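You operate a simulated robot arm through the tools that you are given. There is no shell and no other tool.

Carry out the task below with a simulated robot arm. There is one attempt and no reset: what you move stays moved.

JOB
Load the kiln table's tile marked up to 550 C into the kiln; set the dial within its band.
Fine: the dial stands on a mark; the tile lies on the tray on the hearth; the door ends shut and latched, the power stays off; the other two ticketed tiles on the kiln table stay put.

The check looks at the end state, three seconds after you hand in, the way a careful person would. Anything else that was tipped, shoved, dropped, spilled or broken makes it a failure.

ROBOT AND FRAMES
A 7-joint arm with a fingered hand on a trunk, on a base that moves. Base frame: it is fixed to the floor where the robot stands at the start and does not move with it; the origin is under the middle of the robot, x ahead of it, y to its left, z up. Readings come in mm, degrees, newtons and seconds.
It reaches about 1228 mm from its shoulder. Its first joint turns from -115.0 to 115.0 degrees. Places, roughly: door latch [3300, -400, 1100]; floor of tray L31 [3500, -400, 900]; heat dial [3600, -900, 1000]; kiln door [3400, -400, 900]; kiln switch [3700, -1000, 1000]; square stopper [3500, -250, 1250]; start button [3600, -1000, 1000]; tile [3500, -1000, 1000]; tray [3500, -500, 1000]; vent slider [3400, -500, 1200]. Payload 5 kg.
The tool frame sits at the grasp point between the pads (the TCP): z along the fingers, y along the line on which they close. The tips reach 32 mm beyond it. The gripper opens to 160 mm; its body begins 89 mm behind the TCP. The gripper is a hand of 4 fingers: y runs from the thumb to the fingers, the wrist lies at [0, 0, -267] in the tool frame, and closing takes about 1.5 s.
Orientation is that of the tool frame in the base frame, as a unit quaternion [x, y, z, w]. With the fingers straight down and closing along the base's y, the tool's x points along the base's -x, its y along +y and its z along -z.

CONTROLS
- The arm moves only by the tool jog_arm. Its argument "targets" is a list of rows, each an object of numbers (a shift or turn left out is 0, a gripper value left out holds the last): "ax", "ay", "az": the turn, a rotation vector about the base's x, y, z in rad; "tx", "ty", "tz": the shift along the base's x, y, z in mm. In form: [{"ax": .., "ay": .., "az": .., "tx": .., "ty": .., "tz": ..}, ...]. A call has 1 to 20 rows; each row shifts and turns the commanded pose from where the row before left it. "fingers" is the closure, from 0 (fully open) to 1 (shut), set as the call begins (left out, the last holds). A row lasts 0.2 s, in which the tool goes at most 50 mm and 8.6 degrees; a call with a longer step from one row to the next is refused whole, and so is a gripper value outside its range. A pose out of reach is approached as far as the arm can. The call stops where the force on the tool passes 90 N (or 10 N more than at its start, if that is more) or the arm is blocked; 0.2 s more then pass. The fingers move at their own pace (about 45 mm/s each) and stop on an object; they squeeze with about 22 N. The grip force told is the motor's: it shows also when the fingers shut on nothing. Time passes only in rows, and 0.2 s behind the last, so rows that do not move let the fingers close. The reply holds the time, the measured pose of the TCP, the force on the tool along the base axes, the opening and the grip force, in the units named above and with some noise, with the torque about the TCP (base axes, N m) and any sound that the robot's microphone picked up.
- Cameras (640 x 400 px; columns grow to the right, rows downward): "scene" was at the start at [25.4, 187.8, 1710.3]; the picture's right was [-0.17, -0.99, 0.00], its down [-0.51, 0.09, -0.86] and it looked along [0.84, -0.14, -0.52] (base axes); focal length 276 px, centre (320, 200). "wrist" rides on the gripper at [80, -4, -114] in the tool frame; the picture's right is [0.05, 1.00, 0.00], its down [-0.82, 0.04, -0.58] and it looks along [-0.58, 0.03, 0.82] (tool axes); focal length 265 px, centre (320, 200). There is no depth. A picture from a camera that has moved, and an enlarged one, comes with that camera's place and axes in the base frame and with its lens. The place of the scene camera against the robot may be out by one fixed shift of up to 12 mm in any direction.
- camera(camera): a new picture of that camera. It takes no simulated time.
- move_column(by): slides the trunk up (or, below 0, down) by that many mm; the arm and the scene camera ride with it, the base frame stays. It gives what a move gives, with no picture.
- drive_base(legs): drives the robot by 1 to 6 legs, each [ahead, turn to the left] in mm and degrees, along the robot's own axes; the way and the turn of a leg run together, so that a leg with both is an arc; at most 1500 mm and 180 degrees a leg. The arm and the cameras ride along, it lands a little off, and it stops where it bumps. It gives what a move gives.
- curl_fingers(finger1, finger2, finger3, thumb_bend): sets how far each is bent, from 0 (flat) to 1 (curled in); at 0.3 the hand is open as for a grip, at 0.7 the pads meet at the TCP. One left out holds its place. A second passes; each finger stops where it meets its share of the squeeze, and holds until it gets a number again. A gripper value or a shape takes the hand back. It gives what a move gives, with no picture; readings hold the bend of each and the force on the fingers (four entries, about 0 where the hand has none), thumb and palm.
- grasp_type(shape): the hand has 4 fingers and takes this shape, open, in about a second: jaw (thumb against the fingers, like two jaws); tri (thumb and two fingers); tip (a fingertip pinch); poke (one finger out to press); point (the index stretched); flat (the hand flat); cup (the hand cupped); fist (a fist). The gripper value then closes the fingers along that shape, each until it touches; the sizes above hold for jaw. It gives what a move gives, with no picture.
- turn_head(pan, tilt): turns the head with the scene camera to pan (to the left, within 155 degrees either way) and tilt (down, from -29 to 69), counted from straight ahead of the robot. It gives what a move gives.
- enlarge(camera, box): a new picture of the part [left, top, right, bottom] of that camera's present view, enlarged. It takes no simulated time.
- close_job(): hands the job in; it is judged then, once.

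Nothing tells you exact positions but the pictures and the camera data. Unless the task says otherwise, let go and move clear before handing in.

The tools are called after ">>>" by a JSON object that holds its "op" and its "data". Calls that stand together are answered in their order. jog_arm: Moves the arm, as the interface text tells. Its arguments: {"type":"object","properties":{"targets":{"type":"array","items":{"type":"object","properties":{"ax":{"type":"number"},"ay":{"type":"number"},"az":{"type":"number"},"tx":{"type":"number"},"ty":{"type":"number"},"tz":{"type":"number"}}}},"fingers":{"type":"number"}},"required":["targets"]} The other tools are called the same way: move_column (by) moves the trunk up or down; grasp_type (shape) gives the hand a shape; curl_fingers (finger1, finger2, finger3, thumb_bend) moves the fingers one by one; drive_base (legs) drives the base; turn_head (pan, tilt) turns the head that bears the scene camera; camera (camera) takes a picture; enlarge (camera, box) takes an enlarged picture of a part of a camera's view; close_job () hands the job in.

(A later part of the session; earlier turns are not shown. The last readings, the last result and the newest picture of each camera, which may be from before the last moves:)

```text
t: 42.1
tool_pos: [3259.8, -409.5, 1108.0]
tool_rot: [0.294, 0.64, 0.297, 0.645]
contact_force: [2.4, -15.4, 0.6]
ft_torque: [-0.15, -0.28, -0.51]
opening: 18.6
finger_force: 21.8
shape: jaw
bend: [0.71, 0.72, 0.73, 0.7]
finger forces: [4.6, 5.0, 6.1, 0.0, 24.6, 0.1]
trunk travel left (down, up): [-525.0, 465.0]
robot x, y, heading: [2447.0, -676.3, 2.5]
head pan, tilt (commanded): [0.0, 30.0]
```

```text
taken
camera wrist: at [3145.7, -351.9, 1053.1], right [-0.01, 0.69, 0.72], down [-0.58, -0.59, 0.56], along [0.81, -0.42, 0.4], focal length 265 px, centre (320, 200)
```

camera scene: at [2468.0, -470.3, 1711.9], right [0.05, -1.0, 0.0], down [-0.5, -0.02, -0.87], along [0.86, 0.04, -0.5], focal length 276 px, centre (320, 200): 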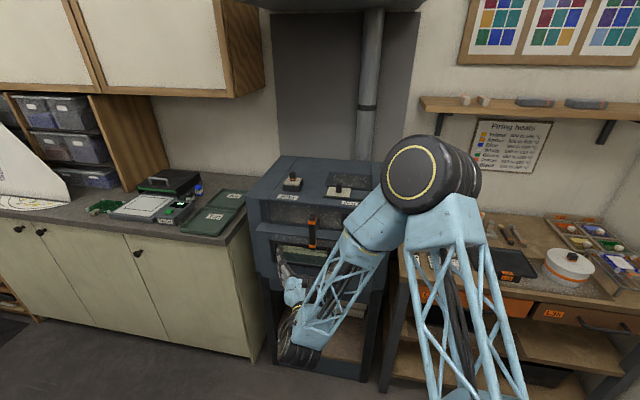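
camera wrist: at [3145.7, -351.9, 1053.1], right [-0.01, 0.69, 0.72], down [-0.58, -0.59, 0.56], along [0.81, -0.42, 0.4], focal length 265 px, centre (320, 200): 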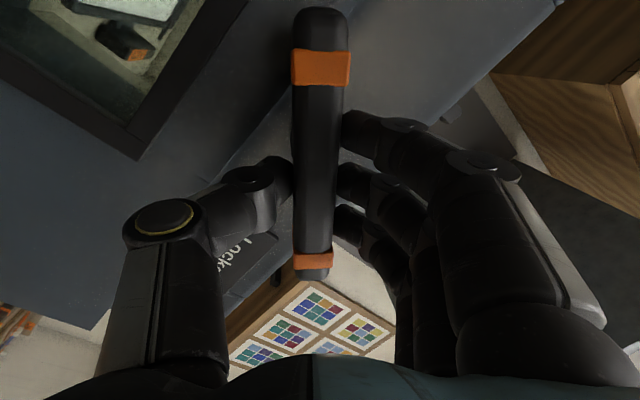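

Turned about 49°, still easily. I continue with a slight correction to the right.

>>> {"op": "jog_arm", "data": {"targets": [{"ax": 0.13, "ty": -3}, {"ax": 0.13}, {"ax": 0.13}, {"ax": 0.13}]}}

>>> {"op": "camera", "data": {"camera": "wrist"}}

>>> {"op": "enlarge", "data": {"camera": "scene", "box": [260, 190, 400, 310]}}

```text
t: 43.1
tool_pos: [3259.4, -411.8, 1108.0]
tool_rot: [0.45, 0.543, 0.451, 0.547]
contact_force: [2.9, -16.8, -7.9]
ft_torque: [-0.18, 0.03, -0.6]
opening: 18.6
finger_force: 22.3
shape: jaw
bend: [0.72, 0.72, 0.73, 0.7]
finger forces: [4.5, 4.8, 5.4, 0.0, 25.4, 0.0]
trunk travel left (down, up): [-525.0, 465.0]
robot x, y, heading: [2449.5, -673.0, 2.7]
head pan, tilt (commanded): [0.0, 30.0]
```

```text
taken
camera wrist: at [3145.6, -334.4, 1088.4], right [-0.01, 0.24, 0.97], down [-0.58, -0.79, 0.19], along [0.81, -0.56, 0.14], focal length 265 px, centre (320, 200)
```

wrist: 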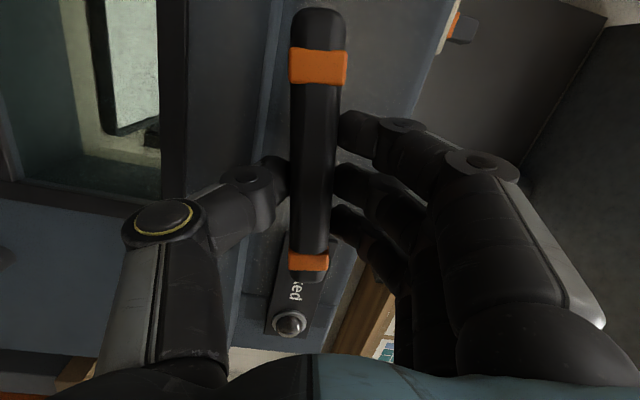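

```text
3.33 times, centred on (330, 250) of scene
camera zoom: at [2468.8, -472.7, 1712.2], right [0.04, -1.0, 0.0], down [-0.5, -0.02, -0.87], along [0.86, 0.04, -0.5], focal length 920 px, centre (287, 33)
```

zoom: 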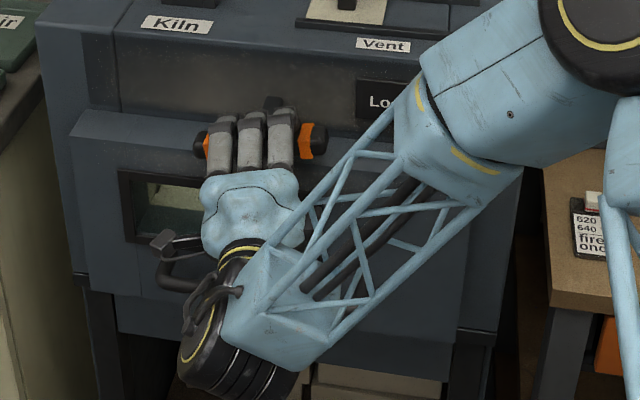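

About 79° turned. I finish the quarter turn.

>>> {"op": "jog_arm", "data": {"targets": [{"ax": 0.1}, {"ax": 0.1}]}}

>>> {"op": "enlarge", "data": {"camera": "scene", "box": [260, 190, 400, 310]}}

```text
t: 43.7
tool_pos: [3259.5, -413.3, 1107.4]
tool_rot: [0.502, 0.494, 0.504, 0.5]
contact_force: [-0.6, -22.1, -14.3]
ft_torque: [-0.39, 0.27, -0.69]
opening: 19.3
finger_force: 21.6
shape: jaw
bend: [0.72, 0.72, 0.73, 0.7]
finger forces: [3.3, 4.0, 5.9, 0.0, 27.9, 0.0]
trunk travel left (down, up): [-525.0, 465.0]
robot x, y, heading: [2449.0, -676.0, 2.8]
head pan, tilt (commanded): [0.0, 30.0]
```

```text
3.33 times, centred on (330, 250) of scene
camera zoom: at [2469.1, -473.2, 1712.2], right [0.04, -1.0, 0.0], down [-0.5, -0.02, -0.87], along [0.86, 0.04, -0.5], focal length 920 px, centre (287, 33)
```

zoom: 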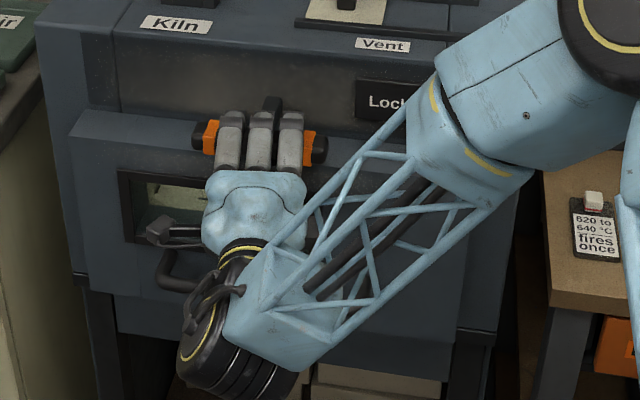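

The lever is horizontal now. I open the hand, then back off.

>>> {"op": "jog_arm", "data": {"targets": [{}, {}, {}, {}, {}, {}, {}, {}], "fingers": 0}}

>>> {"op": "jog_arm", "data": {"targets": [{"tx": -30}, {"tx": -30}, {"tx": -30}, {"tx": -30}, {"tx": -30}]}}

>>> {"op": "camera", "data": {"camera": "wrist"}}

>>> {"op": "camera", "data": {"camera": "scene"}}

```text
t: 45.5
tool_pos: [3257.3, -410.0, 1108.2]
tool_rot: [0.501, 0.495, 0.503, 0.501]
contact_force: [0.2, -0.2, -0.3]
ft_torque: [0.02, -0.07, 0.0]
opening: 160.0
finger_force: 0.2
shape: jaw
bend: [0.3, 0.3, 0.3, 0.3]
finger forces: [0.0, 0.0, 0.1, 0.0, 0.1, 0.0]
trunk travel left (down, up): [-525.0, 465.0]
robot x, y, heading: [2452.1, -677.0, 2.5]
head pan, tilt (commanded): [0.0, 30.0]
```

```text
t: 46.7
tool_pos: [3108.1, -410.2, 1109.8]
tool_rot: [0.5, 0.495, 0.504, 0.501]
contact_force: [-0.3, 0.9, 0.0]
ft_torque: [-0.02, 0.0, 0.02]
opening: 160.0
finger_force: 0.0
shape: jaw
bend: [0.3, 0.3, 0.3, 0.3]
finger forces: [0.0, 0.0, 0.1, 0.1, 0.0, 0.0]
trunk travel left (down, up): [-525.0, 465.0]
robot x, y, heading: [2448.5, -674.7, 2.5]
head pan, tilt (commanded): [0.0, 30.0]
```

```text
taken
camera wrist: at [2994.2, -330.3, 1105.1], right [-0.01, 0.04, 1.0], down [-0.58, -0.81, 0.03], along [0.81, -0.58, 0.03], focal length 265 px, centre (320, 200)
```

wrist: 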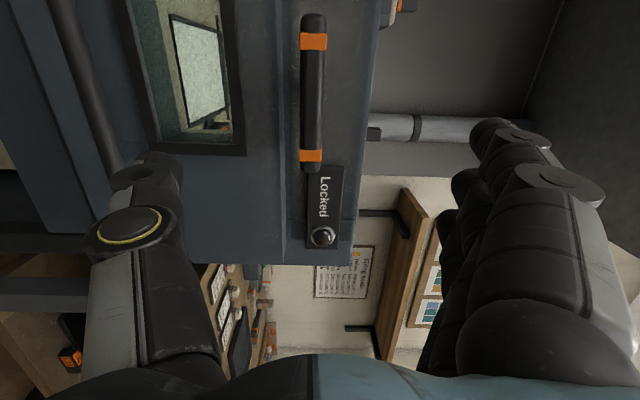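

```text
taken
camera scene: at [2467.6, -470.9, 1712.0], right [0.05, -1.0, 0.0], down [-0.5, -0.02, -0.87], along [0.87, 0.04, -0.5], focal length 276 px, centre (320, 200)
```

scene: 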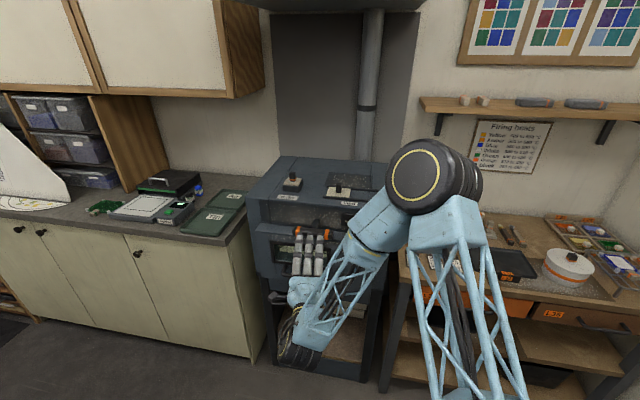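

The lever stays horizontal. Now I study the door edges for hinges before pulling.

>>> {"op": "enlarge", "data": {"camera": "scene", "box": [240, 210, 300, 300]}}

>>> {"op": "enlarge", "data": {"camera": "wrist", "box": [0, 0, 260, 200]}}

>>> {"op": "enlarge", "data": {"camera": "scene", "box": [345, 200, 410, 300]}}

```text
4.44 times, centred on (270, 255) of scene
camera zoom: at [2467.6, -470.9, 1712.0], right [0.05, -1.0, 0.0], down [-0.5, -0.02, -0.87], along [0.87, 0.04, -0.5], focal length 1226 px, centre (542, -44)
```

zoom: 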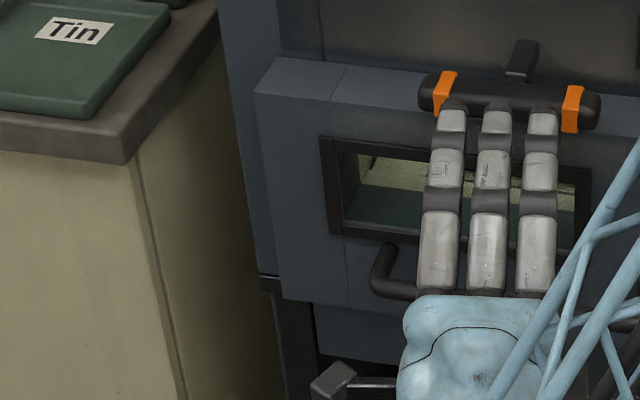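

```text
2.00 times, centred on (130, 100) of wrist
camera zoom: at [2994.2, -330.3, 1105.1], right [-0.01, 0.04, 1.0], down [-0.58, -0.81, 0.03], along [0.81, -0.58, 0.03], focal length 531 px, centre (700, 400)
```

zoom: 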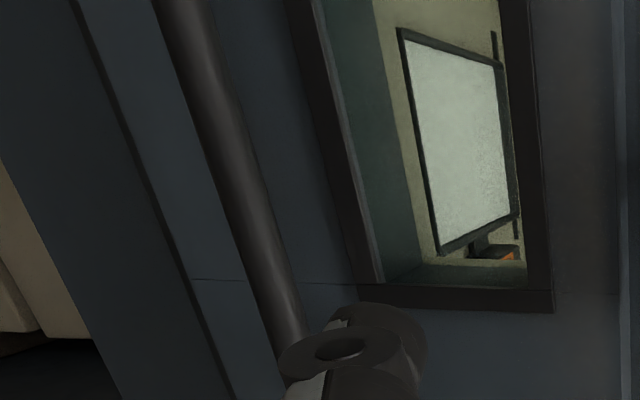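

```text
4.00 times, centred on (378, 250) of scene
camera zoom: at [2467.6, -470.9, 1712.0], right [0.05, -1.0, 0.0], down [-0.5, -0.02, -0.87], along [0.87, 0.04, -0.5], focal length 1104 px, centre (90, 0)
```

zoom: 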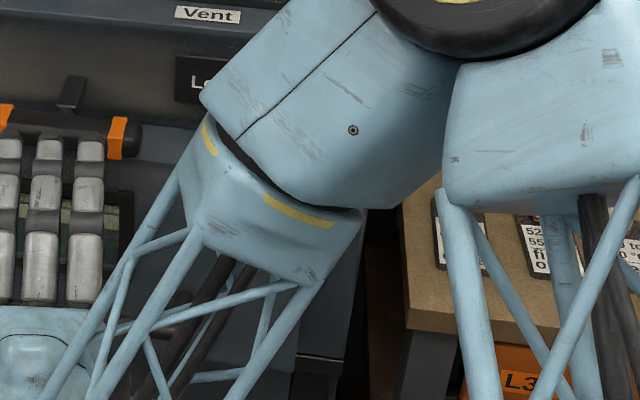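

Through the window I see a tray with an orange label on the hearth. I lower the hand to the horizontal handle bar (about z=900) to grip it.

>>> {"op": "jog_arm", "data": {"targets": [{"tz": -42}, {"tz": -42}, {"tz": -42}, {"tz": -42}, {"tz": -42}]}}

>>> {"op": "camera", "data": {"camera": "wrist"}}

>>> {"op": "camera", "data": {"camera": "scene"}}

```text
t: 47.9
tool_pos: [3108.2, -409.8, 897.5]
tool_rot: [0.501, 0.495, 0.504, 0.501]
contact_force: [0.2, -0.3, 0.1]
ft_torque: [0.02, 0.0, 0.0]
opening: 159.8
finger_force: 0.1
shape: jaw
bend: [0.3, 0.3, 0.3, 0.3]
finger forces: [0.1, 0.0, 0.0, 0.0, 0.0, 0.0]
trunk travel left (down, up): [-525.0, 465.0]
robot x, y, heading: [2448.7, -680.6, 2.6]
head pan, tilt (commanded): [0.0, 30.0]
```

```text
taken
camera wrist: at [2995.4, -329.8, 893.5], right [-0.01, 0.04, 1.0], down [-0.58, -0.81, 0.03], along [0.81, -0.58, 0.03], focal length 265 px, centre (320, 200)
```

wrist: 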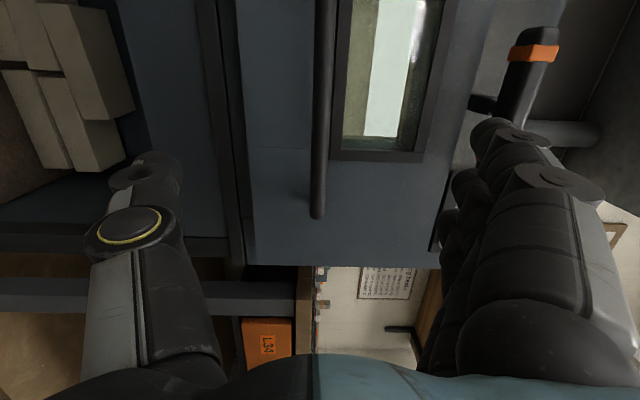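

```text
taken
camera scene: at [2468.0, -471.0, 1712.1], right [0.05, -1.0, 0.0], down [-0.5, -0.02, -0.87], along [0.86, 0.04, -0.5], focal length 276 px, centre (320, 200)
```

scene: 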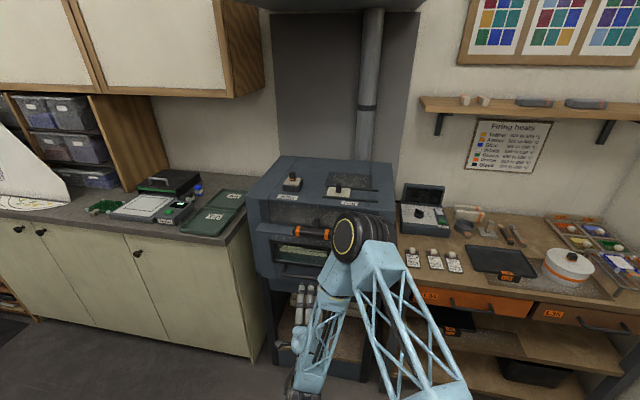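

The bar is centred in view, at about x=3238, z=900. I advance and grip it.

>>> {"op": "jog_arm", "data": {"targets": [{"tx": 32, "tz": 1}, {"tx": 32, "tz": 1}, {"tx": 32}, {"tx": 32}]}}

>>> {"op": "enlarge", "data": {"camera": "scene", "box": [400, 180, 470, 240]}}

>>> {"op": "camera", "data": {"camera": "wrist"}}

```text
t: 48.9
tool_pos: [3236.6, -411.2, 901.7]
tool_rot: [0.501, 0.494, 0.503, 0.501]
contact_force: [0.0, -0.3, 1.0]
ft_torque: [0.01, 0.01, 0.0]
opening: 160.1
finger_force: 0.0
shape: jaw
bend: [0.3, 0.3, 0.3, 0.3]
finger forces: [0.0, 0.1, 0.1, 0.0, 0.0, 0.0]
trunk travel left (down, up): [-525.0, 465.0]
robot x, y, heading: [2446.6, -676.6, 2.6]
head pan, tilt (commanded): [0.0, 30.0]
```

```text
6.67 times, centred on (435, 210) of scene
camera zoom: at [2467.9, -471.3, 1712.0], right [0.05, -1.0, 0.0], down [-0.5, -0.02, -0.87], along [0.86, 0.04, -0.5], focal length 1839 px, centre (-447, 133)
```

zoom: 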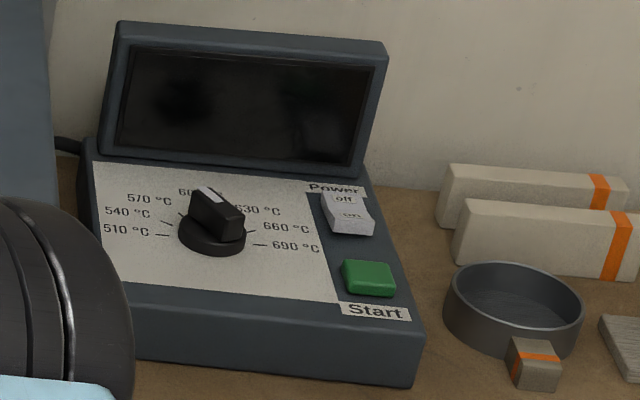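

```text
taken
camera wrist: at [3122.6, -331.0, 897.5], right [-0.01, 0.04, 1.0], down [-0.58, -0.81, 0.03], along [0.81, -0.58, 0.03], focal length 265 px, centre (320, 200)
```

wrist: 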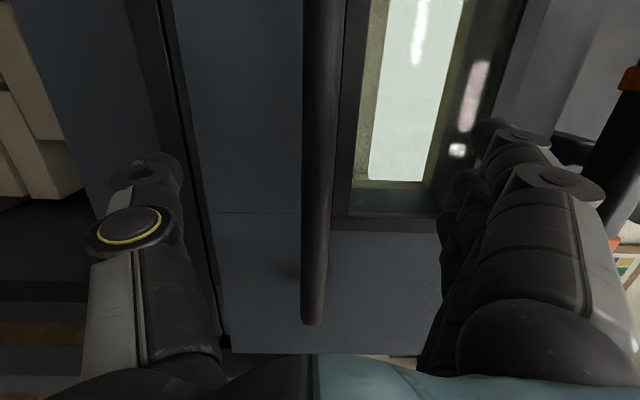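

The controller has marks 510–690 with the pointer near 600; power is off. Now I close on the door bar.

>>> {"op": "jog_arm", "data": {"targets": [{}, {}, {}, {}, {}, {}, {}, {}, {}], "fingers": 1.0}}

>>> {"op": "camera", "data": {"camera": "wrist"}}

```text
t: 50.9
tool_pos: [3234.9, -410.5, 901.9]
tool_rot: [0.501, 0.494, 0.504, 0.501]
contact_force: [2.8, 0.5, 0.8]
ft_torque: [0.0, -0.05, 0.04]
opening: 10.3
finger_force: 15.8
shape: jaw
bend: [0.71, 0.71, 0.7, 0.7]
finger forces: [4.5, 4.6, 4.2, 0.0, 13.1, 0.0]
trunk travel left (down, up): [-525.0, 465.0]
robot x, y, heading: [2452.6, -673.9, 2.8]
head pan, tilt (commanded): [0.0, 30.0]
```

```text
taken
camera wrist: at [3122.5, -330.6, 897.6], right [-0.01, 0.04, 1.0], down [-0.58, -0.81, 0.03], along [0.81, -0.58, 0.03], focal length 265 px, centre (320, 200)
```

wrist: 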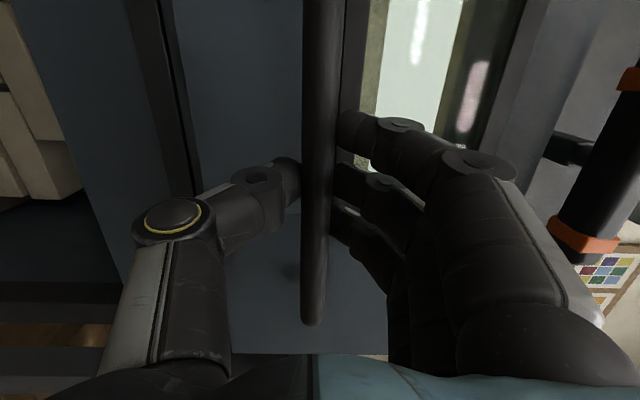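

Gripped. I pull gently outward to see how the door moves.

>>> {"op": "jog_arm", "data": {"targets": [{"tx": -8}, {"tx": -8}, {}]}}

>>> {"op": "camera", "data": {"camera": "wrist"}}

>>> {"op": "enlarge", "data": {"camera": "scene", "box": [240, 190, 360, 310]}}

```text
t: 51.7
tool_pos: [3219.2, -407.8, 901.2]
tool_rot: [0.5, 0.495, 0.504, 0.501]
contact_force: [3.0, 6.0, 4.7]
ft_torque: [0.06, -0.17, 0.15]
opening: 9.7
finger_force: 21.9
shape: jaw
bend: [0.71, 0.71, 0.7, 0.7]
finger forces: [8.0, 7.0, 5.7, 0.1, 18.4, 0.0]
trunk travel left (down, up): [-525.0, 465.0]
robot x, y, heading: [2447.3, -671.9, 2.4]
head pan, tilt (commanded): [0.0, 30.0]
```

```text
taken
camera wrist: at [3106.1, -328.7, 897.3], right [-0.01, 0.04, 1.0], down [-0.58, -0.82, 0.03], along [0.82, -0.58, 0.03], focal length 265 px, centre (320, 200)
```

wrist: 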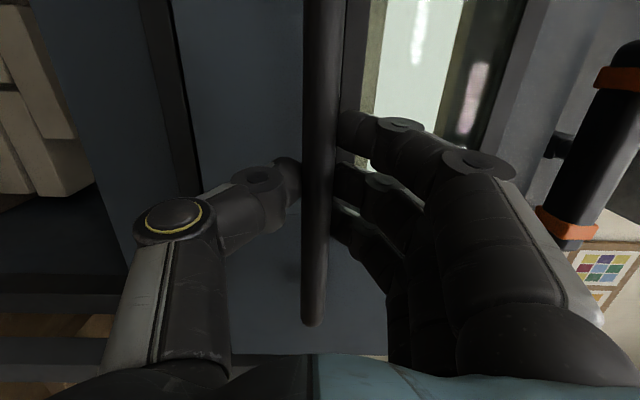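

```text
3.33 times, centred on (300, 250) of scene
camera zoom: at [2467.5, -470.7, 1712.0], right [0.05, -1.0, 0.0], down [-0.5, -0.02, -0.87], along [0.87, 0.04, -0.5], focal length 920 px, centre (387, 33)
```

zoom: 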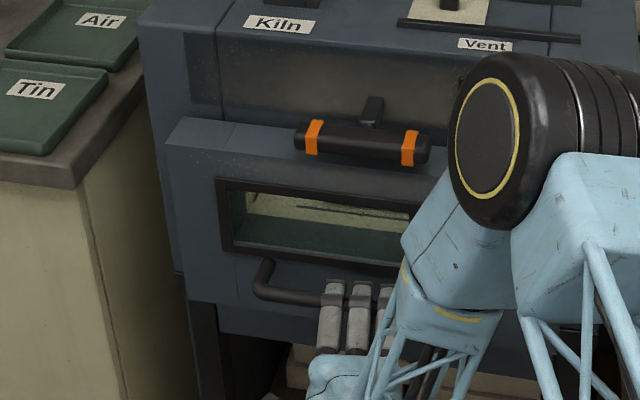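

The whole door front came out parallel with the hand — it acts like a drawer. I pull further and look.

>>> {"op": "jog_arm", "data": {"targets": [{"tx": -20}, {"tx": -20}, {"tx": -20}, {"tx": -20}]}}

>>> {"op": "camera", "data": {"camera": "scene"}}

>>> {"op": "camera", "data": {"camera": "wrist"}}

```text
t: 52.7
tool_pos: [3140.4, -411.8, 899.7]
tool_rot: [0.502, 0.495, 0.501, 0.502]
contact_force: [-0.2, 1.3, -4.7]
ft_torque: [0.02, 0.02, 0.02]
opening: 5.8
finger_force: 22.1
shape: jaw
bend: [0.72, 0.72, 0.72, 0.72]
finger forces: [1.4, 0.1, 0.1, 0.1, 9.5, 0.0]
trunk travel left (down, up): [-525.0, 465.0]
robot x, y, heading: [2450.9, -675.1, 2.7]
head pan, tilt (commanded): [0.0, 30.0]
```

```text
taken
camera scene: at [2468.5, -471.4, 1711.9], right [0.04, -1.0, 0.0], down [-0.5, -0.02, -0.87], along [0.86, 0.04, -0.5], focal length 276 px, centre (320, 200)
```

scene: 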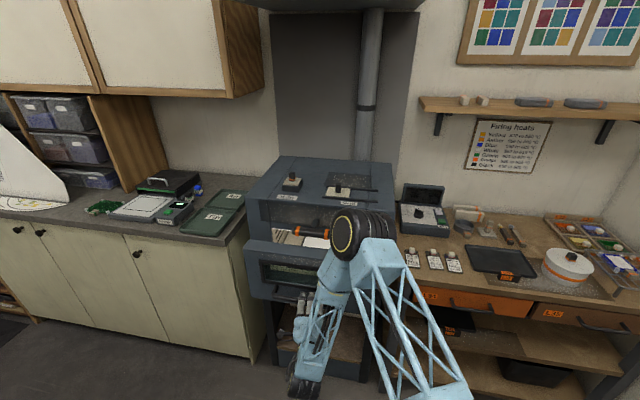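

```text
taken
camera wrist: at [3027.8, -331.5, 896.2], right [-0.01, 0.04, 1.0], down [-0.58, -0.81, 0.03], along [0.81, -0.58, 0.03], focal length 265 px, centre (320, 200)
```

wrist: 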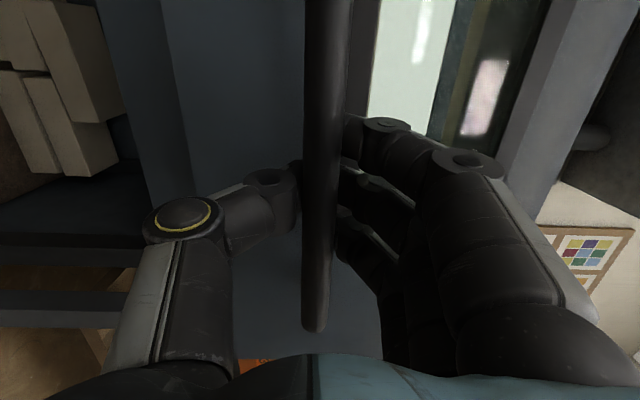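

The front slides out with the hearth behind it. My grip is slipping toward the fingertips, so I look and then regrip deeper.

>>> {"op": "enlarge", "data": {"camera": "scene", "box": [240, 190, 360, 330]}}

>>> {"op": "jog_arm", "data": {"targets": [{}, {}, {}, {}], "fingers": 0.5}}

>>> {"op": "camera", "data": {"camera": "wrist"}}

```text
2.86 times, centred on (300, 260) of scene
camera zoom: at [2468.5, -471.4, 1711.9], right [0.04, -1.0, 0.0], down [-0.5, -0.02, -0.87], along [0.86, 0.04, -0.5], focal length 788 px, centre (377, 29)
```

zoom: 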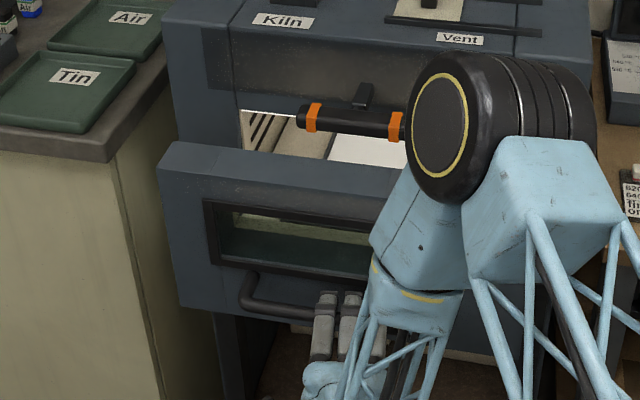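

```text
t: 53.7
tool_pos: [3140.9, -408.8, 900.7]
tool_rot: [0.501, 0.495, 0.503, 0.501]
contact_force: [0.4, 0.5, 0.2]
ft_torque: [0.01, -0.04, 0.03]
opening: 79.2
finger_force: 0.1
shape: jaw
bend: [0.72, 0.72, 0.72, 0.7]
finger forces: [0.0, 0.0, 0.0, 0.1, 0.1, 0.0]
trunk travel left (down, up): [-525.0, 465.0]
robot x, y, heading: [2450.4, -671.9, 2.6]
head pan, tilt (commanded): [0.0, 30.0]
```

```text
taken
camera wrist: at [3027.6, -329.6, 897.4], right [-0.01, 0.04, 1.0], down [-0.58, -0.81, 0.03], along [0.81, -0.58, 0.03], focal length 265 px, centre (320, 200)
```

wrist: 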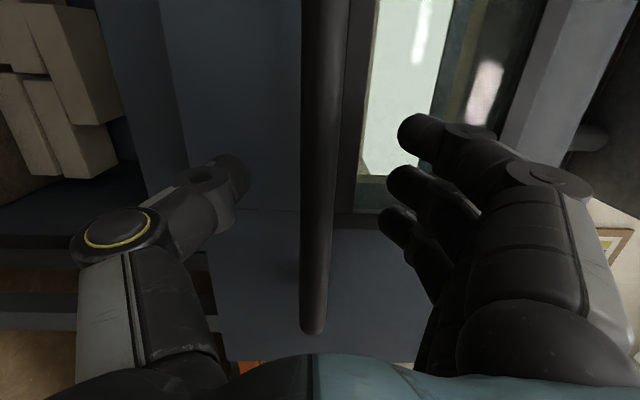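

The bar simply coasted slightly toward the palm. I advance a few mm and re-close, then pull on.

>>> {"op": "jog_arm", "data": {"targets": [{"tx": 6}, {}, {}, {}, {}], "fingers": 1.0}}

>>> {"op": "jog_arm", "data": {"targets": [{"tx": -15}, {"tx": -15}, {"tx": -15}, {"tx": -15}, {"tx": -15}, {}]}}

>>> {"op": "camera", "data": {"camera": "scene"}}

>>> {"op": "camera", "data": {"camera": "wrist"}}

```text
t: 54.9
tool_pos: [3147.6, -409.2, 902.0]
tool_rot: [0.5, 0.495, 0.503, 0.502]
contact_force: [0.8, 0.5, -1.8]
ft_torque: [0.02, -0.05, 0.02]
opening: 0.0
finger_force: 10.4
shape: jaw
bend: [0.66, 0.63, 0.67, 0.67]
finger forces: [0.0, 0.1, 0.1, 0.1, 2.6, 0.0]
trunk travel left (down, up): [-525.0, 465.0]
robot x, y, heading: [2450.3, -676.3, 2.4]
head pan, tilt (commanded): [0.0, 30.0]
```

```text
t: 56.3
tool_pos: [3071.4, -409.7, 900.9]
tool_rot: [0.501, 0.496, 0.504, 0.5]
contact_force: [-1.3, 1.8, -3.7]
ft_torque: [0.05, -0.05, -0.05]
opening: 0.4
finger_force: 22.2
shape: jaw
bend: [0.67, 0.63, 0.68, 0.68]
finger forces: [1.2, 0.0, 0.0, 0.0, 4.2, 0.0]
trunk travel left (down, up): [-525.0, 465.0]
robot x, y, heading: [2455.0, -676.6, 2.6]
head pan, tilt (commanded): [0.0, 30.0]
```

```text
taken
camera scene: at [2467.8, -470.6, 1712.0], right [0.05, -1.0, 0.0], down [-0.5, -0.02, -0.87], along [0.87, 0.04, -0.5], focal length 276 px, centre (320, 200)
```

scene: 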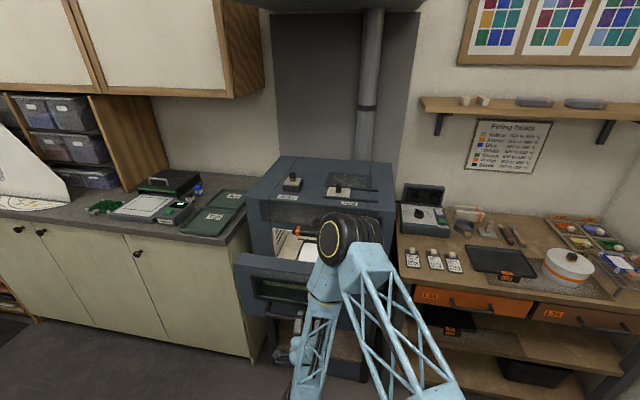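

```text
taken
camera wrist: at [2958.6, -329.3, 897.4], right [-0.01, 0.04, 1.0], down [-0.58, -0.81, 0.03], along [0.81, -0.58, 0.03], focal length 265 px, centre (320, 200)
```

wrist: 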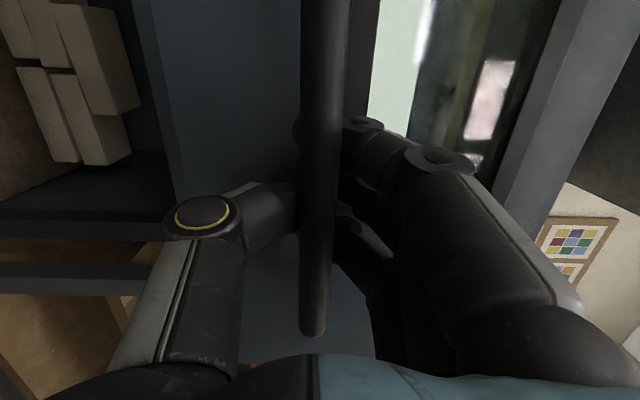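

The fingers now hook the bar and the front follows. Zoom to see whether the hearth comes with it.

>>> {"op": "enlarge", "data": {"camera": "scene", "box": [220, 190, 380, 340]}}

```text
2.67 times, centred on (300, 265) of scene
camera zoom: at [2467.8, -470.6, 1712.0], right [0.05, -1.0, 0.0], down [-0.5, -0.02, -0.87], along [0.87, 0.04, -0.5], focal length 736 px, centre (373, 27)
```

zoom: 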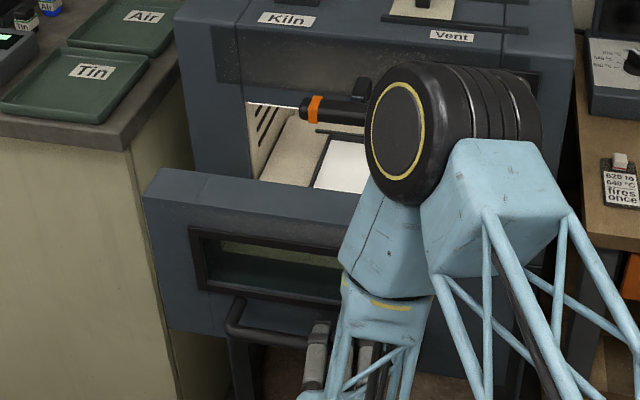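

I keep pulling to see how far it goes and whether the tray comes along.

>>> {"op": "jog_arm", "data": {"targets": [{"tx": -15}, {"tx": -15}, {"tx": -15}, {"tx": -15}, {"tx": -15}, {}]}}

>>> {"op": "camera", "data": {"camera": "scene"}}

>>> {"op": "enlarge", "data": {"camera": "scene", "box": [220, 190, 380, 340]}}

```text
t: 57.7
tool_pos: [3040.6, -395.3, 913.7]
tool_rot: [0.503, 0.498, 0.498, 0.501]
contact_force: [-5.1, -59.3, -56.6]
ft_torque: [-1.4, -0.45, -0.04]
opening: 0.0
finger_force: 22.4
shape: jaw
bend: [0.68, 0.64, 0.68, 0.67]
finger forces: [0.0, 0.0, 0.0, 0.1, 87.0, 0.0]
out of reach, approached as far as the arm can: row 2, 3, 4, 5
trunk travel left (down, up): [-525.0, 465.0]
robot x, y, heading: [2449.6, -675.9, 2.2]
head pan, tilt (commanded): [0.0, 30.0]
```

```text
taken
camera scene: at [2470.9, -474.6, 1712.0], right [0.04, -1.0, 0.0], down [-0.5, -0.02, -0.87], along [0.86, 0.04, -0.5], focal length 276 px, centre (320, 200)
```

scene: 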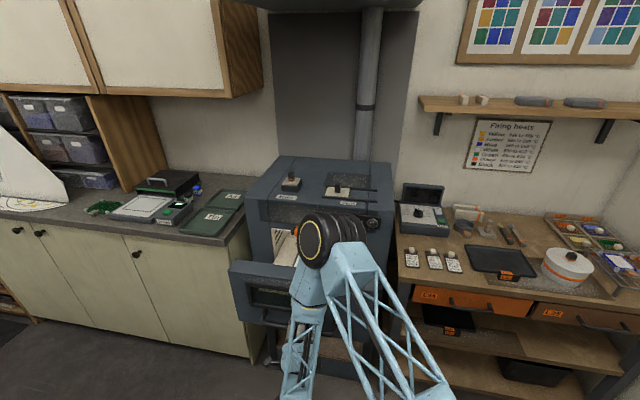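

```text
2.67 times, centred on (300, 265) of scene
camera zoom: at [2470.9, -474.6, 1712.0], right [0.04, -1.0, 0.0], down [-0.5, -0.02, -0.87], along [0.86, 0.04, -0.5], focal length 736 px, centre (373, 27)
```

zoom: 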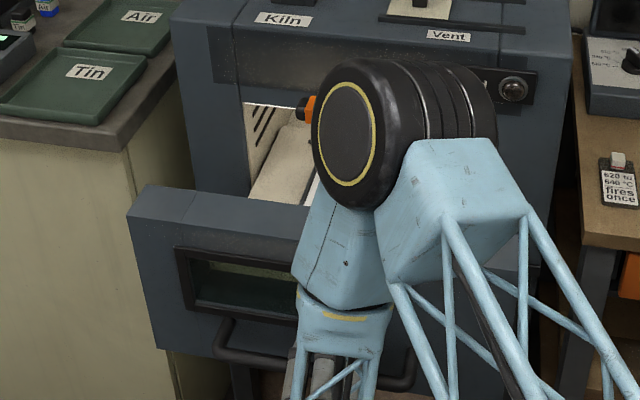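

The arm ran out of its near range and strained the thumb. I ease forward to relieve the load.

>>> {"op": "jog_arm", "data": {"targets": [{"tx": 20}, {"tx": 20}, {"tx": 20}, {"tx": 10}, {}]}}

>>> {"op": "camera", "data": {"camera": "wrist"}}

```text
t: 58.9
tool_pos: [3112.0, -395.3, 915.6]
tool_rot: [0.503, 0.495, 0.5, 0.502]
contact_force: [-11.2, -54.3, -51.6]
ft_torque: [-1.27, -0.07, 0.02]
opening: 0.0
finger_force: 21.7
shape: jaw
bend: [0.68, 0.65, 0.68, 0.67]
finger forces: [0.0, 0.0, 0.0, 0.0, 98.7, 0.1]
trunk travel left (down, up): [-525.0, 465.0]
robot x, y, heading: [2446.1, -676.3, 2.9]
head pan, tilt (commanded): [0.0, 30.0]
```

```text
taken
camera wrist: at [2999.8, -314.7, 911.7], right [0.0, 0.05, 1.0], down [-0.59, -0.81, 0.04], along [0.81, -0.58, 0.03], focal length 265 px, centre (320, 200)
```

wrist: 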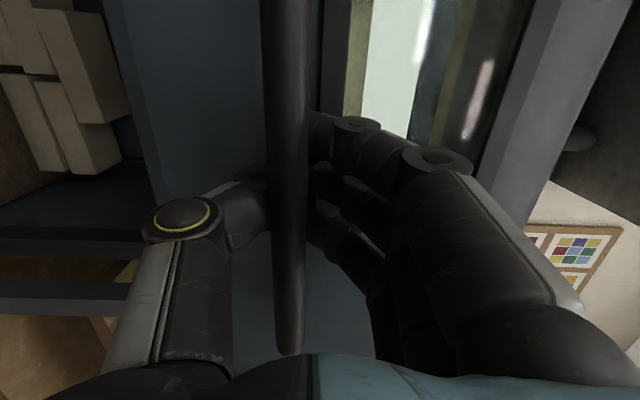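

The commanded pose had shifted up/left. I bring it back down and right to unload the thumb.

>>> {"op": "jog_arm", "data": {"targets": [{"ty": -7, "tz": -7}, {"ty": -7, "tz": -7}, {}]}}

>>> {"op": "camera", "data": {"camera": "wrist"}}

```text
t: 59.7
tool_pos: [3110.7, -397.8, 905.7]
tool_rot: [0.499, 0.496, 0.507, 0.499]
contact_force: [-0.7, 20.7, -7.8]
ft_torque: [0.16, -0.26, 0.07]
opening: 0.1
finger_force: 21.8
shape: jaw
bend: [0.68, 0.65, 0.68, 0.67]
finger forces: [0.0, 0.0, 0.0, 0.1, 46.7, 0.1]
trunk travel left (down, up): [-525.0, 465.0]
robot x, y, heading: [2452.9, -678.3, 3.0]
head pan, tilt (commanded): [0.0, 30.0]
```

```text
taken
camera wrist: at [2997.8, -319.3, 901.7], right [-0.01, 0.04, 1.0], down [-0.57, -0.82, 0.02], along [0.82, -0.57, 0.03], focal length 265 px, centre (320, 200)
```

wrist: 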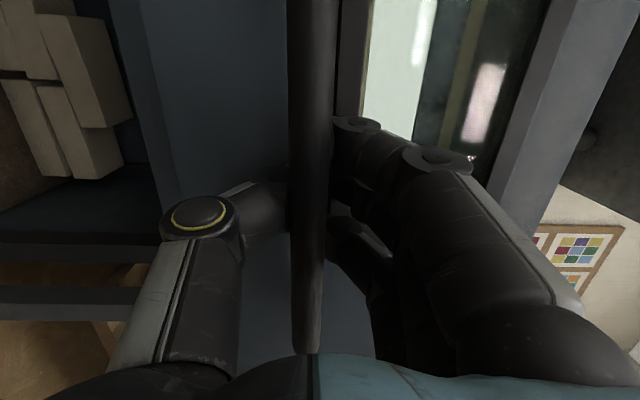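

I open the hand to let everything relax, and look at the extraction state.

>>> {"op": "jog_arm", "data": {"targets": [{}, {}, {}, {}, {}, {}], "fingers": 0.3}}

>>> {"op": "camera", "data": {"camera": "wrist"}}

>>> {"op": "camera", "data": {"camera": "scene"}}

```text
t: 61.1
tool_pos: [3111.6, -404.8, 904.1]
tool_rot: [0.501, 0.494, 0.504, 0.501]
contact_force: [-0.2, 0.0, 0.1]
ft_torque: [0.02, 0.04, -0.04]
opening: 111.5
finger_force: 0.1
shape: jaw
bend: [0.67, 0.67, 0.67, 0.63]
finger forces: [0.0, 0.0, 0.1, 0.0, 0.0, 0.0]
trunk travel left (down, up): [-525.0, 465.0]
robot x, y, heading: [2451.0, -677.3, 2.7]
head pan, tilt (commanded): [0.0, 30.0]
```

```text
taken
camera wrist: at [2998.5, -324.3, 900.2], right [-0.01, 0.04, 1.0], down [-0.58, -0.81, 0.03], along [0.81, -0.58, 0.03], focal length 265 px, centre (320, 200)
```

wrist: 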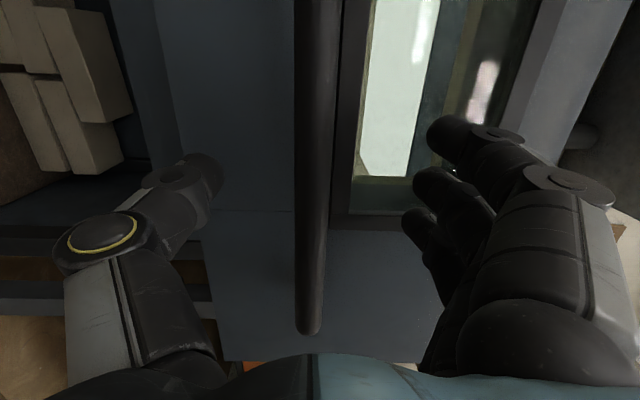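

```text
taken
camera scene: at [2467.9, -471.6, 1712.0], right [0.05, -1.0, 0.0], down [-0.5, -0.02, -0.87], along [0.87, 0.04, -0.5], focal length 276 px, centre (320, 200)
```

scene: 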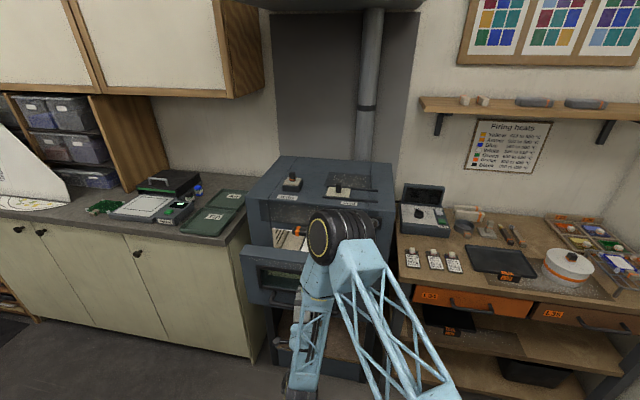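

The tray keeps its place relative to the window, so the hearth rides out with the door like a drawer. I re-hook the bar and pull further by driving the base backward.

>>> {"op": "jog_arm", "data": {"targets": [{"tx": 3, "ty": -3}, {"tx": 2, "tz": -2}, {}, {}, {}, {}, {}, {}], "fingers": 1.0}}

>>> {"op": "drive_base", "data": {"legs": [[-100, 0]]}}

>>> {"op": "camera", "data": {"camera": "scene"}}

>>> {"op": "camera", "data": {"camera": "wrist"}}

```text
t: 62.9
tool_pos: [3117.2, -407.3, 901.2]
tool_rot: [0.501, 0.494, 0.503, 0.501]
contact_force: [2.2, -0.1, -3.4]
ft_torque: [0.11, -0.05, -0.02]
opening: 0.0
finger_force: 22.2
shape: jaw
bend: [0.66, 0.63, 0.68, 0.69]
finger forces: [3.1, 0.1, 0.1, 0.1, 6.6, 0.1]
trunk travel left (down, up): [-525.0, 465.0]
robot x, y, heading: [2450.0, -677.4, 2.3]
head pan, tilt (commanded): [0.0, 30.0]
```

```text
t: 64.0
tool_pos: [3018.3, -412.8, 904.0]
tool_rot: [0.501, 0.494, 0.503, 0.502]
contact_force: [-3.5, 4.6, -1.7]
ft_torque: [0.0, -0.21, -0.06]
opening: 0.0
finger_force: 22.0
shape: jaw
bend: [0.67, 0.64, 0.68, 0.69]
finger forces: [0.9, 0.1, 0.1, 0.0, 4.7, 0.0]
trunk travel left (down, up): [-525.0, 465.0]
robot x, y, heading: [2351.0, -679.6, 2.9]
head pan, tilt (commanded): [0.0, 30.0]
```

```text
taken
camera scene: at [2368.5, -473.7, 1712.1], right [0.05, -1.0, 0.0], down [-0.5, -0.02, -0.87], along [0.86, 0.04, -0.5], focal length 276 px, centre (320, 200)
```

scene: 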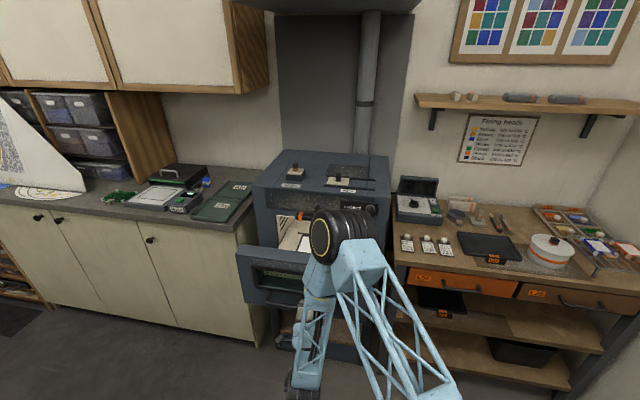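

```text
taken
camera wrist: at [2904.6, -332.8, 898.2], right [-0.01, 0.04, 1.0], down [-0.58, -0.81, 0.03], along [0.81, -0.58, 0.03], focal length 265 px, centre (320, 200)
```

wrist: 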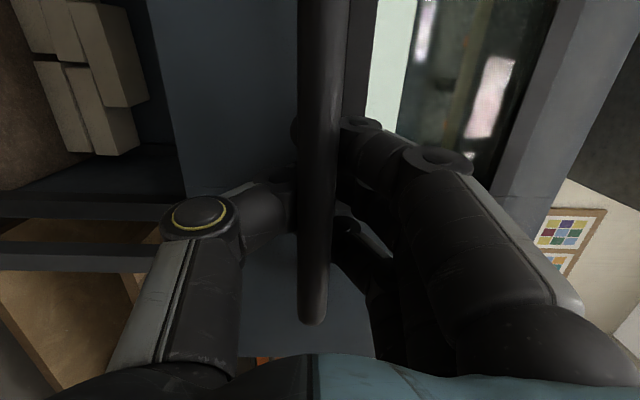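

Pulled another 100 mm easily. I zoom in to see hearth and tray.

>>> {"op": "enlarge", "data": {"camera": "scene", "box": [230, 180, 390, 320]}}

>>> {"op": "drive_base", "data": {"legs": [[-80, 0]]}}

>>> {"op": "enlarge", "data": {"camera": "scene", "box": [230, 180, 390, 320]}}

>>> {"op": "camera", "data": {"camera": "wrist"}}

```text
2.86 times, centred on (310, 250) of scene
camera zoom: at [2368.5, -473.7, 1712.1], right [0.05, -1.0, 0.0], down [-0.5, -0.02, -0.87], along [0.86, 0.04, -0.5], focal length 788 px, centre (349, 57)
```

zoom: 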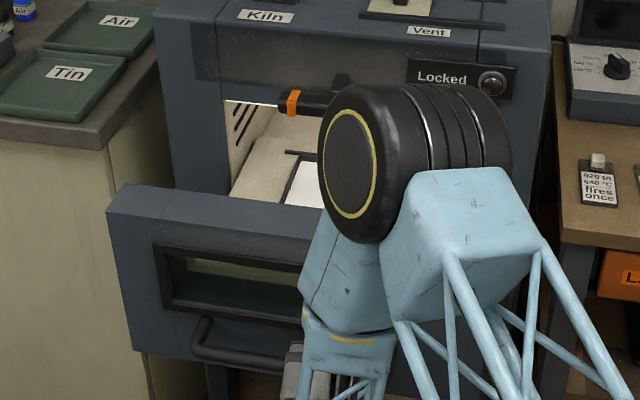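

```text
t: 65.1
tool_pos: [2938.3, -416.9, 902.4]
tool_rot: [0.501, 0.493, 0.504, 0.501]
contact_force: [1.5, 4.0, -3.7]
ft_torque: [0.08, -0.15, -0.09]
opening: 0.1
finger_force: 22.3
shape: jaw
bend: [0.68, 0.64, 0.68, 0.68]
finger forces: [1.2, 0.0, 0.0, 0.1, 6.3, 0.0]
trunk travel left (down, up): [-525.0, 465.0]
robot x, y, heading: [2268.6, -680.1, 2.9]
head pan, tilt (commanded): [0.0, 30.0]
```

```text
2.86 times, centred on (310, 250) of scene
camera zoom: at [2288.3, -477.7, 1712.0], right [0.05, -1.0, 0.0], down [-0.5, -0.02, -0.87], along [0.86, 0.04, -0.5], focal length 788 px, centre (349, 57)
```

zoom: 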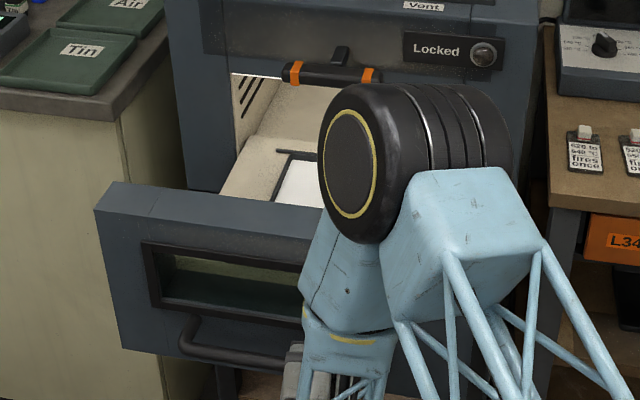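

```text
taken
camera wrist: at [2824.6, -337.2, 898.1], right [-0.01, 0.04, 1.0], down [-0.58, -0.81, 0.03], along [0.81, -0.58, 0.03], focal length 265 px, centre (320, 200)
```

wrist: 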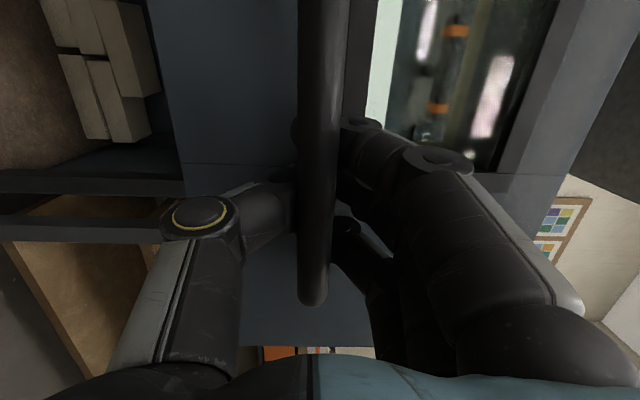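

The drawer is out by about 300 mm. I release the bar, back off and raise the arm to look at the tray from above.

>>> {"op": "jog_arm", "data": {"targets": [{}, {}, {}, {}, {}, {}, {}, {}], "fingers": 0}}

>>> {"op": "jog_arm", "data": {"targets": [{"tx": -25}, {"tx": -25}, {"tx": -10, "ty": -30}, {"ty": -40}, {"ty": -40}, {"ty": -40}, {"ty": -40}]}}

>>> {"op": "camera", "data": {"camera": "scene"}}

```text
t: 66.9
tool_pos: [2938.6, -417.3, 903.0]
tool_rot: [0.501, 0.493, 0.503, 0.502]
contact_force: [0.9, -0.4, -0.1]
ft_torque: [-0.01, -0.02, -0.02]
opening: 160.0
finger_force: 0.0
shape: jaw
bend: [0.3, 0.3, 0.3, 0.3]
finger forces: [0.0, 0.1, 0.1, 0.1, 0.0, 0.1]
trunk travel left (down, up): [-525.0, 465.0]
robot x, y, heading: [2270.2, -684.1, 2.9]
head pan, tilt (commanded): [0.0, 30.0]
```

```text
t: 68.5
tool_pos: [2904.1, -554.1, 925.2]
tool_rot: [0.506, 0.492, 0.491, 0.51]
contact_force: [-0.4, -0.5, 0.3]
ft_torque: [-0.01, 0.0, 0.0]
opening: 160.1
finger_force: 0.1
shape: jaw
bend: [0.3, 0.3, 0.3, 0.3]
finger forces: [0.0, 0.0, 0.0, 0.1, 0.0, 0.0]
out of reach, approached as far as the arm can: row 3, 4, 5, 6, 7
trunk travel left (down, up): [-525.0, 465.0]
robot x, y, heading: [2271.2, -682.6, 2.6]
head pan, tilt (commanded): [0.0, 30.0]
```

```text
taken
camera scene: at [2288.1, -479.0, 1712.1], right [0.05, -1.0, 0.0], down [-0.5, -0.02, -0.87], along [0.87, 0.04, -0.5], focal length 276 px, centre (320, 200)
```

scene: 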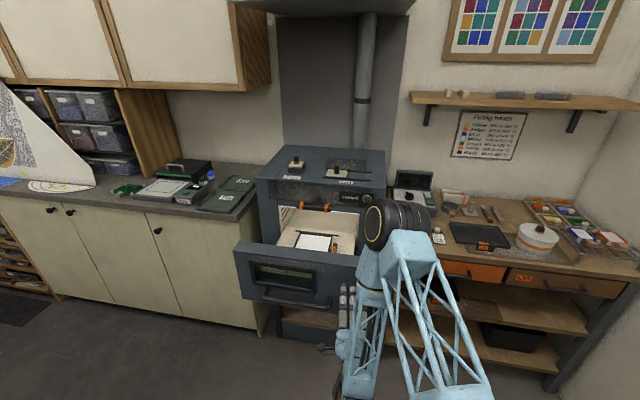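

>>> {"op": "enlarge", "data": {"camera": "scene", "box": [230, 180, 390, 310]}}

>>> {"op": "enlarge", "data": {"camera": "scene", "box": [270, 195, 360, 265]}}

```text
3.08 times, centred on (310, 245) of scene
camera zoom: at [2288.1, -479.0, 1712.1], right [0.05, -1.0, 0.0], down [-0.5, -0.02, -0.87], along [0.87, 0.04, -0.5], focal length 849 px, centre (351, 62)
```

zoom: 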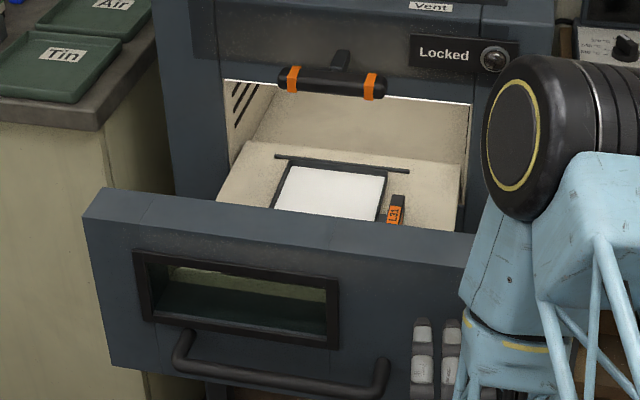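

```text
5.71 times, centred on (315, 230) of scene
camera zoom: at [2288.1, -479.0, 1712.1], right [0.05, -1.0, 0.0], down [-0.5, -0.02, -0.87], along [0.87, 0.04, -0.5], focal length 1576 px, centre (349, 29)
```

zoom: 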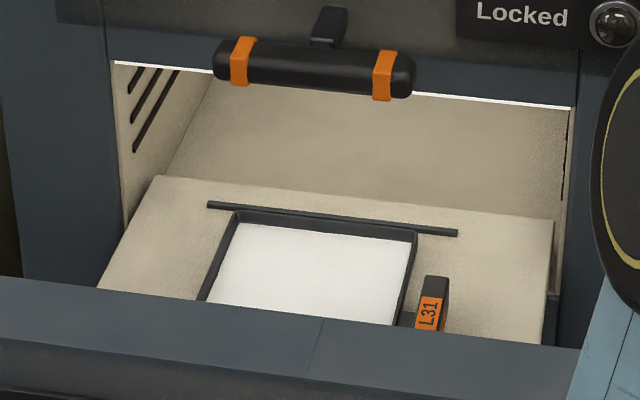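

The hearth slid out with tray L31 on it (white floor, about 150 mm square, y≈-332…-486, back edge x≈3355). The latch bar overhangs it, so I want the hearth further out. I back the base a bit and re-hook the bar.

>>> {"op": "drive_base", "data": {"legs": [[-90, 0]]}}

>>> {"op": "jog_arm", "data": {"targets": [{"ty": 25, "tz": -4}, {"ty": 30, "tz": -5}, {"ty": 30, "tz": -5}, {"ty": 30, "tz": -5}, {"ty": 25, "tz": -3}]}}

>>> {"op": "camera", "data": {"camera": "wrist"}}

```text
t: 69.6
tool_pos: [2811.9, -558.5, 927.8]
tool_rot: [0.505, 0.493, 0.492, 0.509]
contact_force: [0.1, 0.7, 0.7]
ft_torque: [-0.04, 0.01, -0.01]
opening: 160.2
finger_force: 0.0
shape: jaw
bend: [0.3, 0.3, 0.3, 0.3]
finger forces: [0.0, 0.1, 0.0, 0.1, 0.1, 0.0]
trunk travel left (down, up): [-525.0, 465.0]
robot x, y, heading: [2178.3, -687.0, 2.7]
head pan, tilt (commanded): [0.0, 30.0]
```

```text
t: 70.8
tool_pos: [2813.2, -418.7, 904.8]
tool_rot: [0.506, 0.493, 0.492, 0.51]
contact_force: [-0.1, -0.2, 0.0]
ft_torque: [0.01, 0.02, -0.01]
opening: 160.3
finger_force: 0.1
shape: jaw
bend: [0.3, 0.3, 0.3, 0.3]
finger forces: [0.0, 0.0, 0.1, 0.0, 0.0, 0.0]
trunk travel left (down, up): [-525.0, 465.0]
robot x, y, heading: [2180.5, -685.3, 2.7]
head pan, tilt (commanded): [0.0, 30.0]
```

```text
taken
camera wrist: at [2702.3, -335.2, 899.0], right [0.0, 0.06, 1.0], down [-0.6, -0.8, 0.04], along [0.8, -0.6, 0.04], focal length 265 px, centre (320, 200)
```

wrist: 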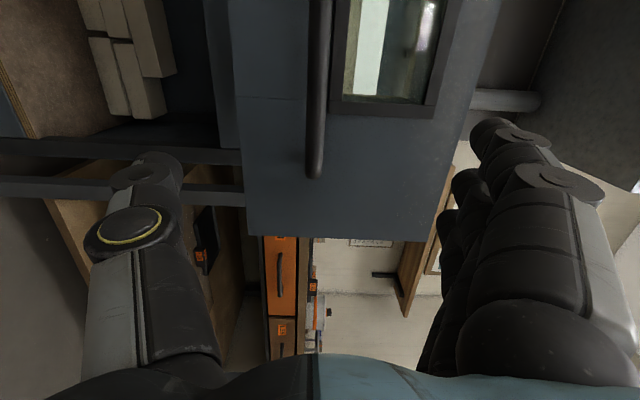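

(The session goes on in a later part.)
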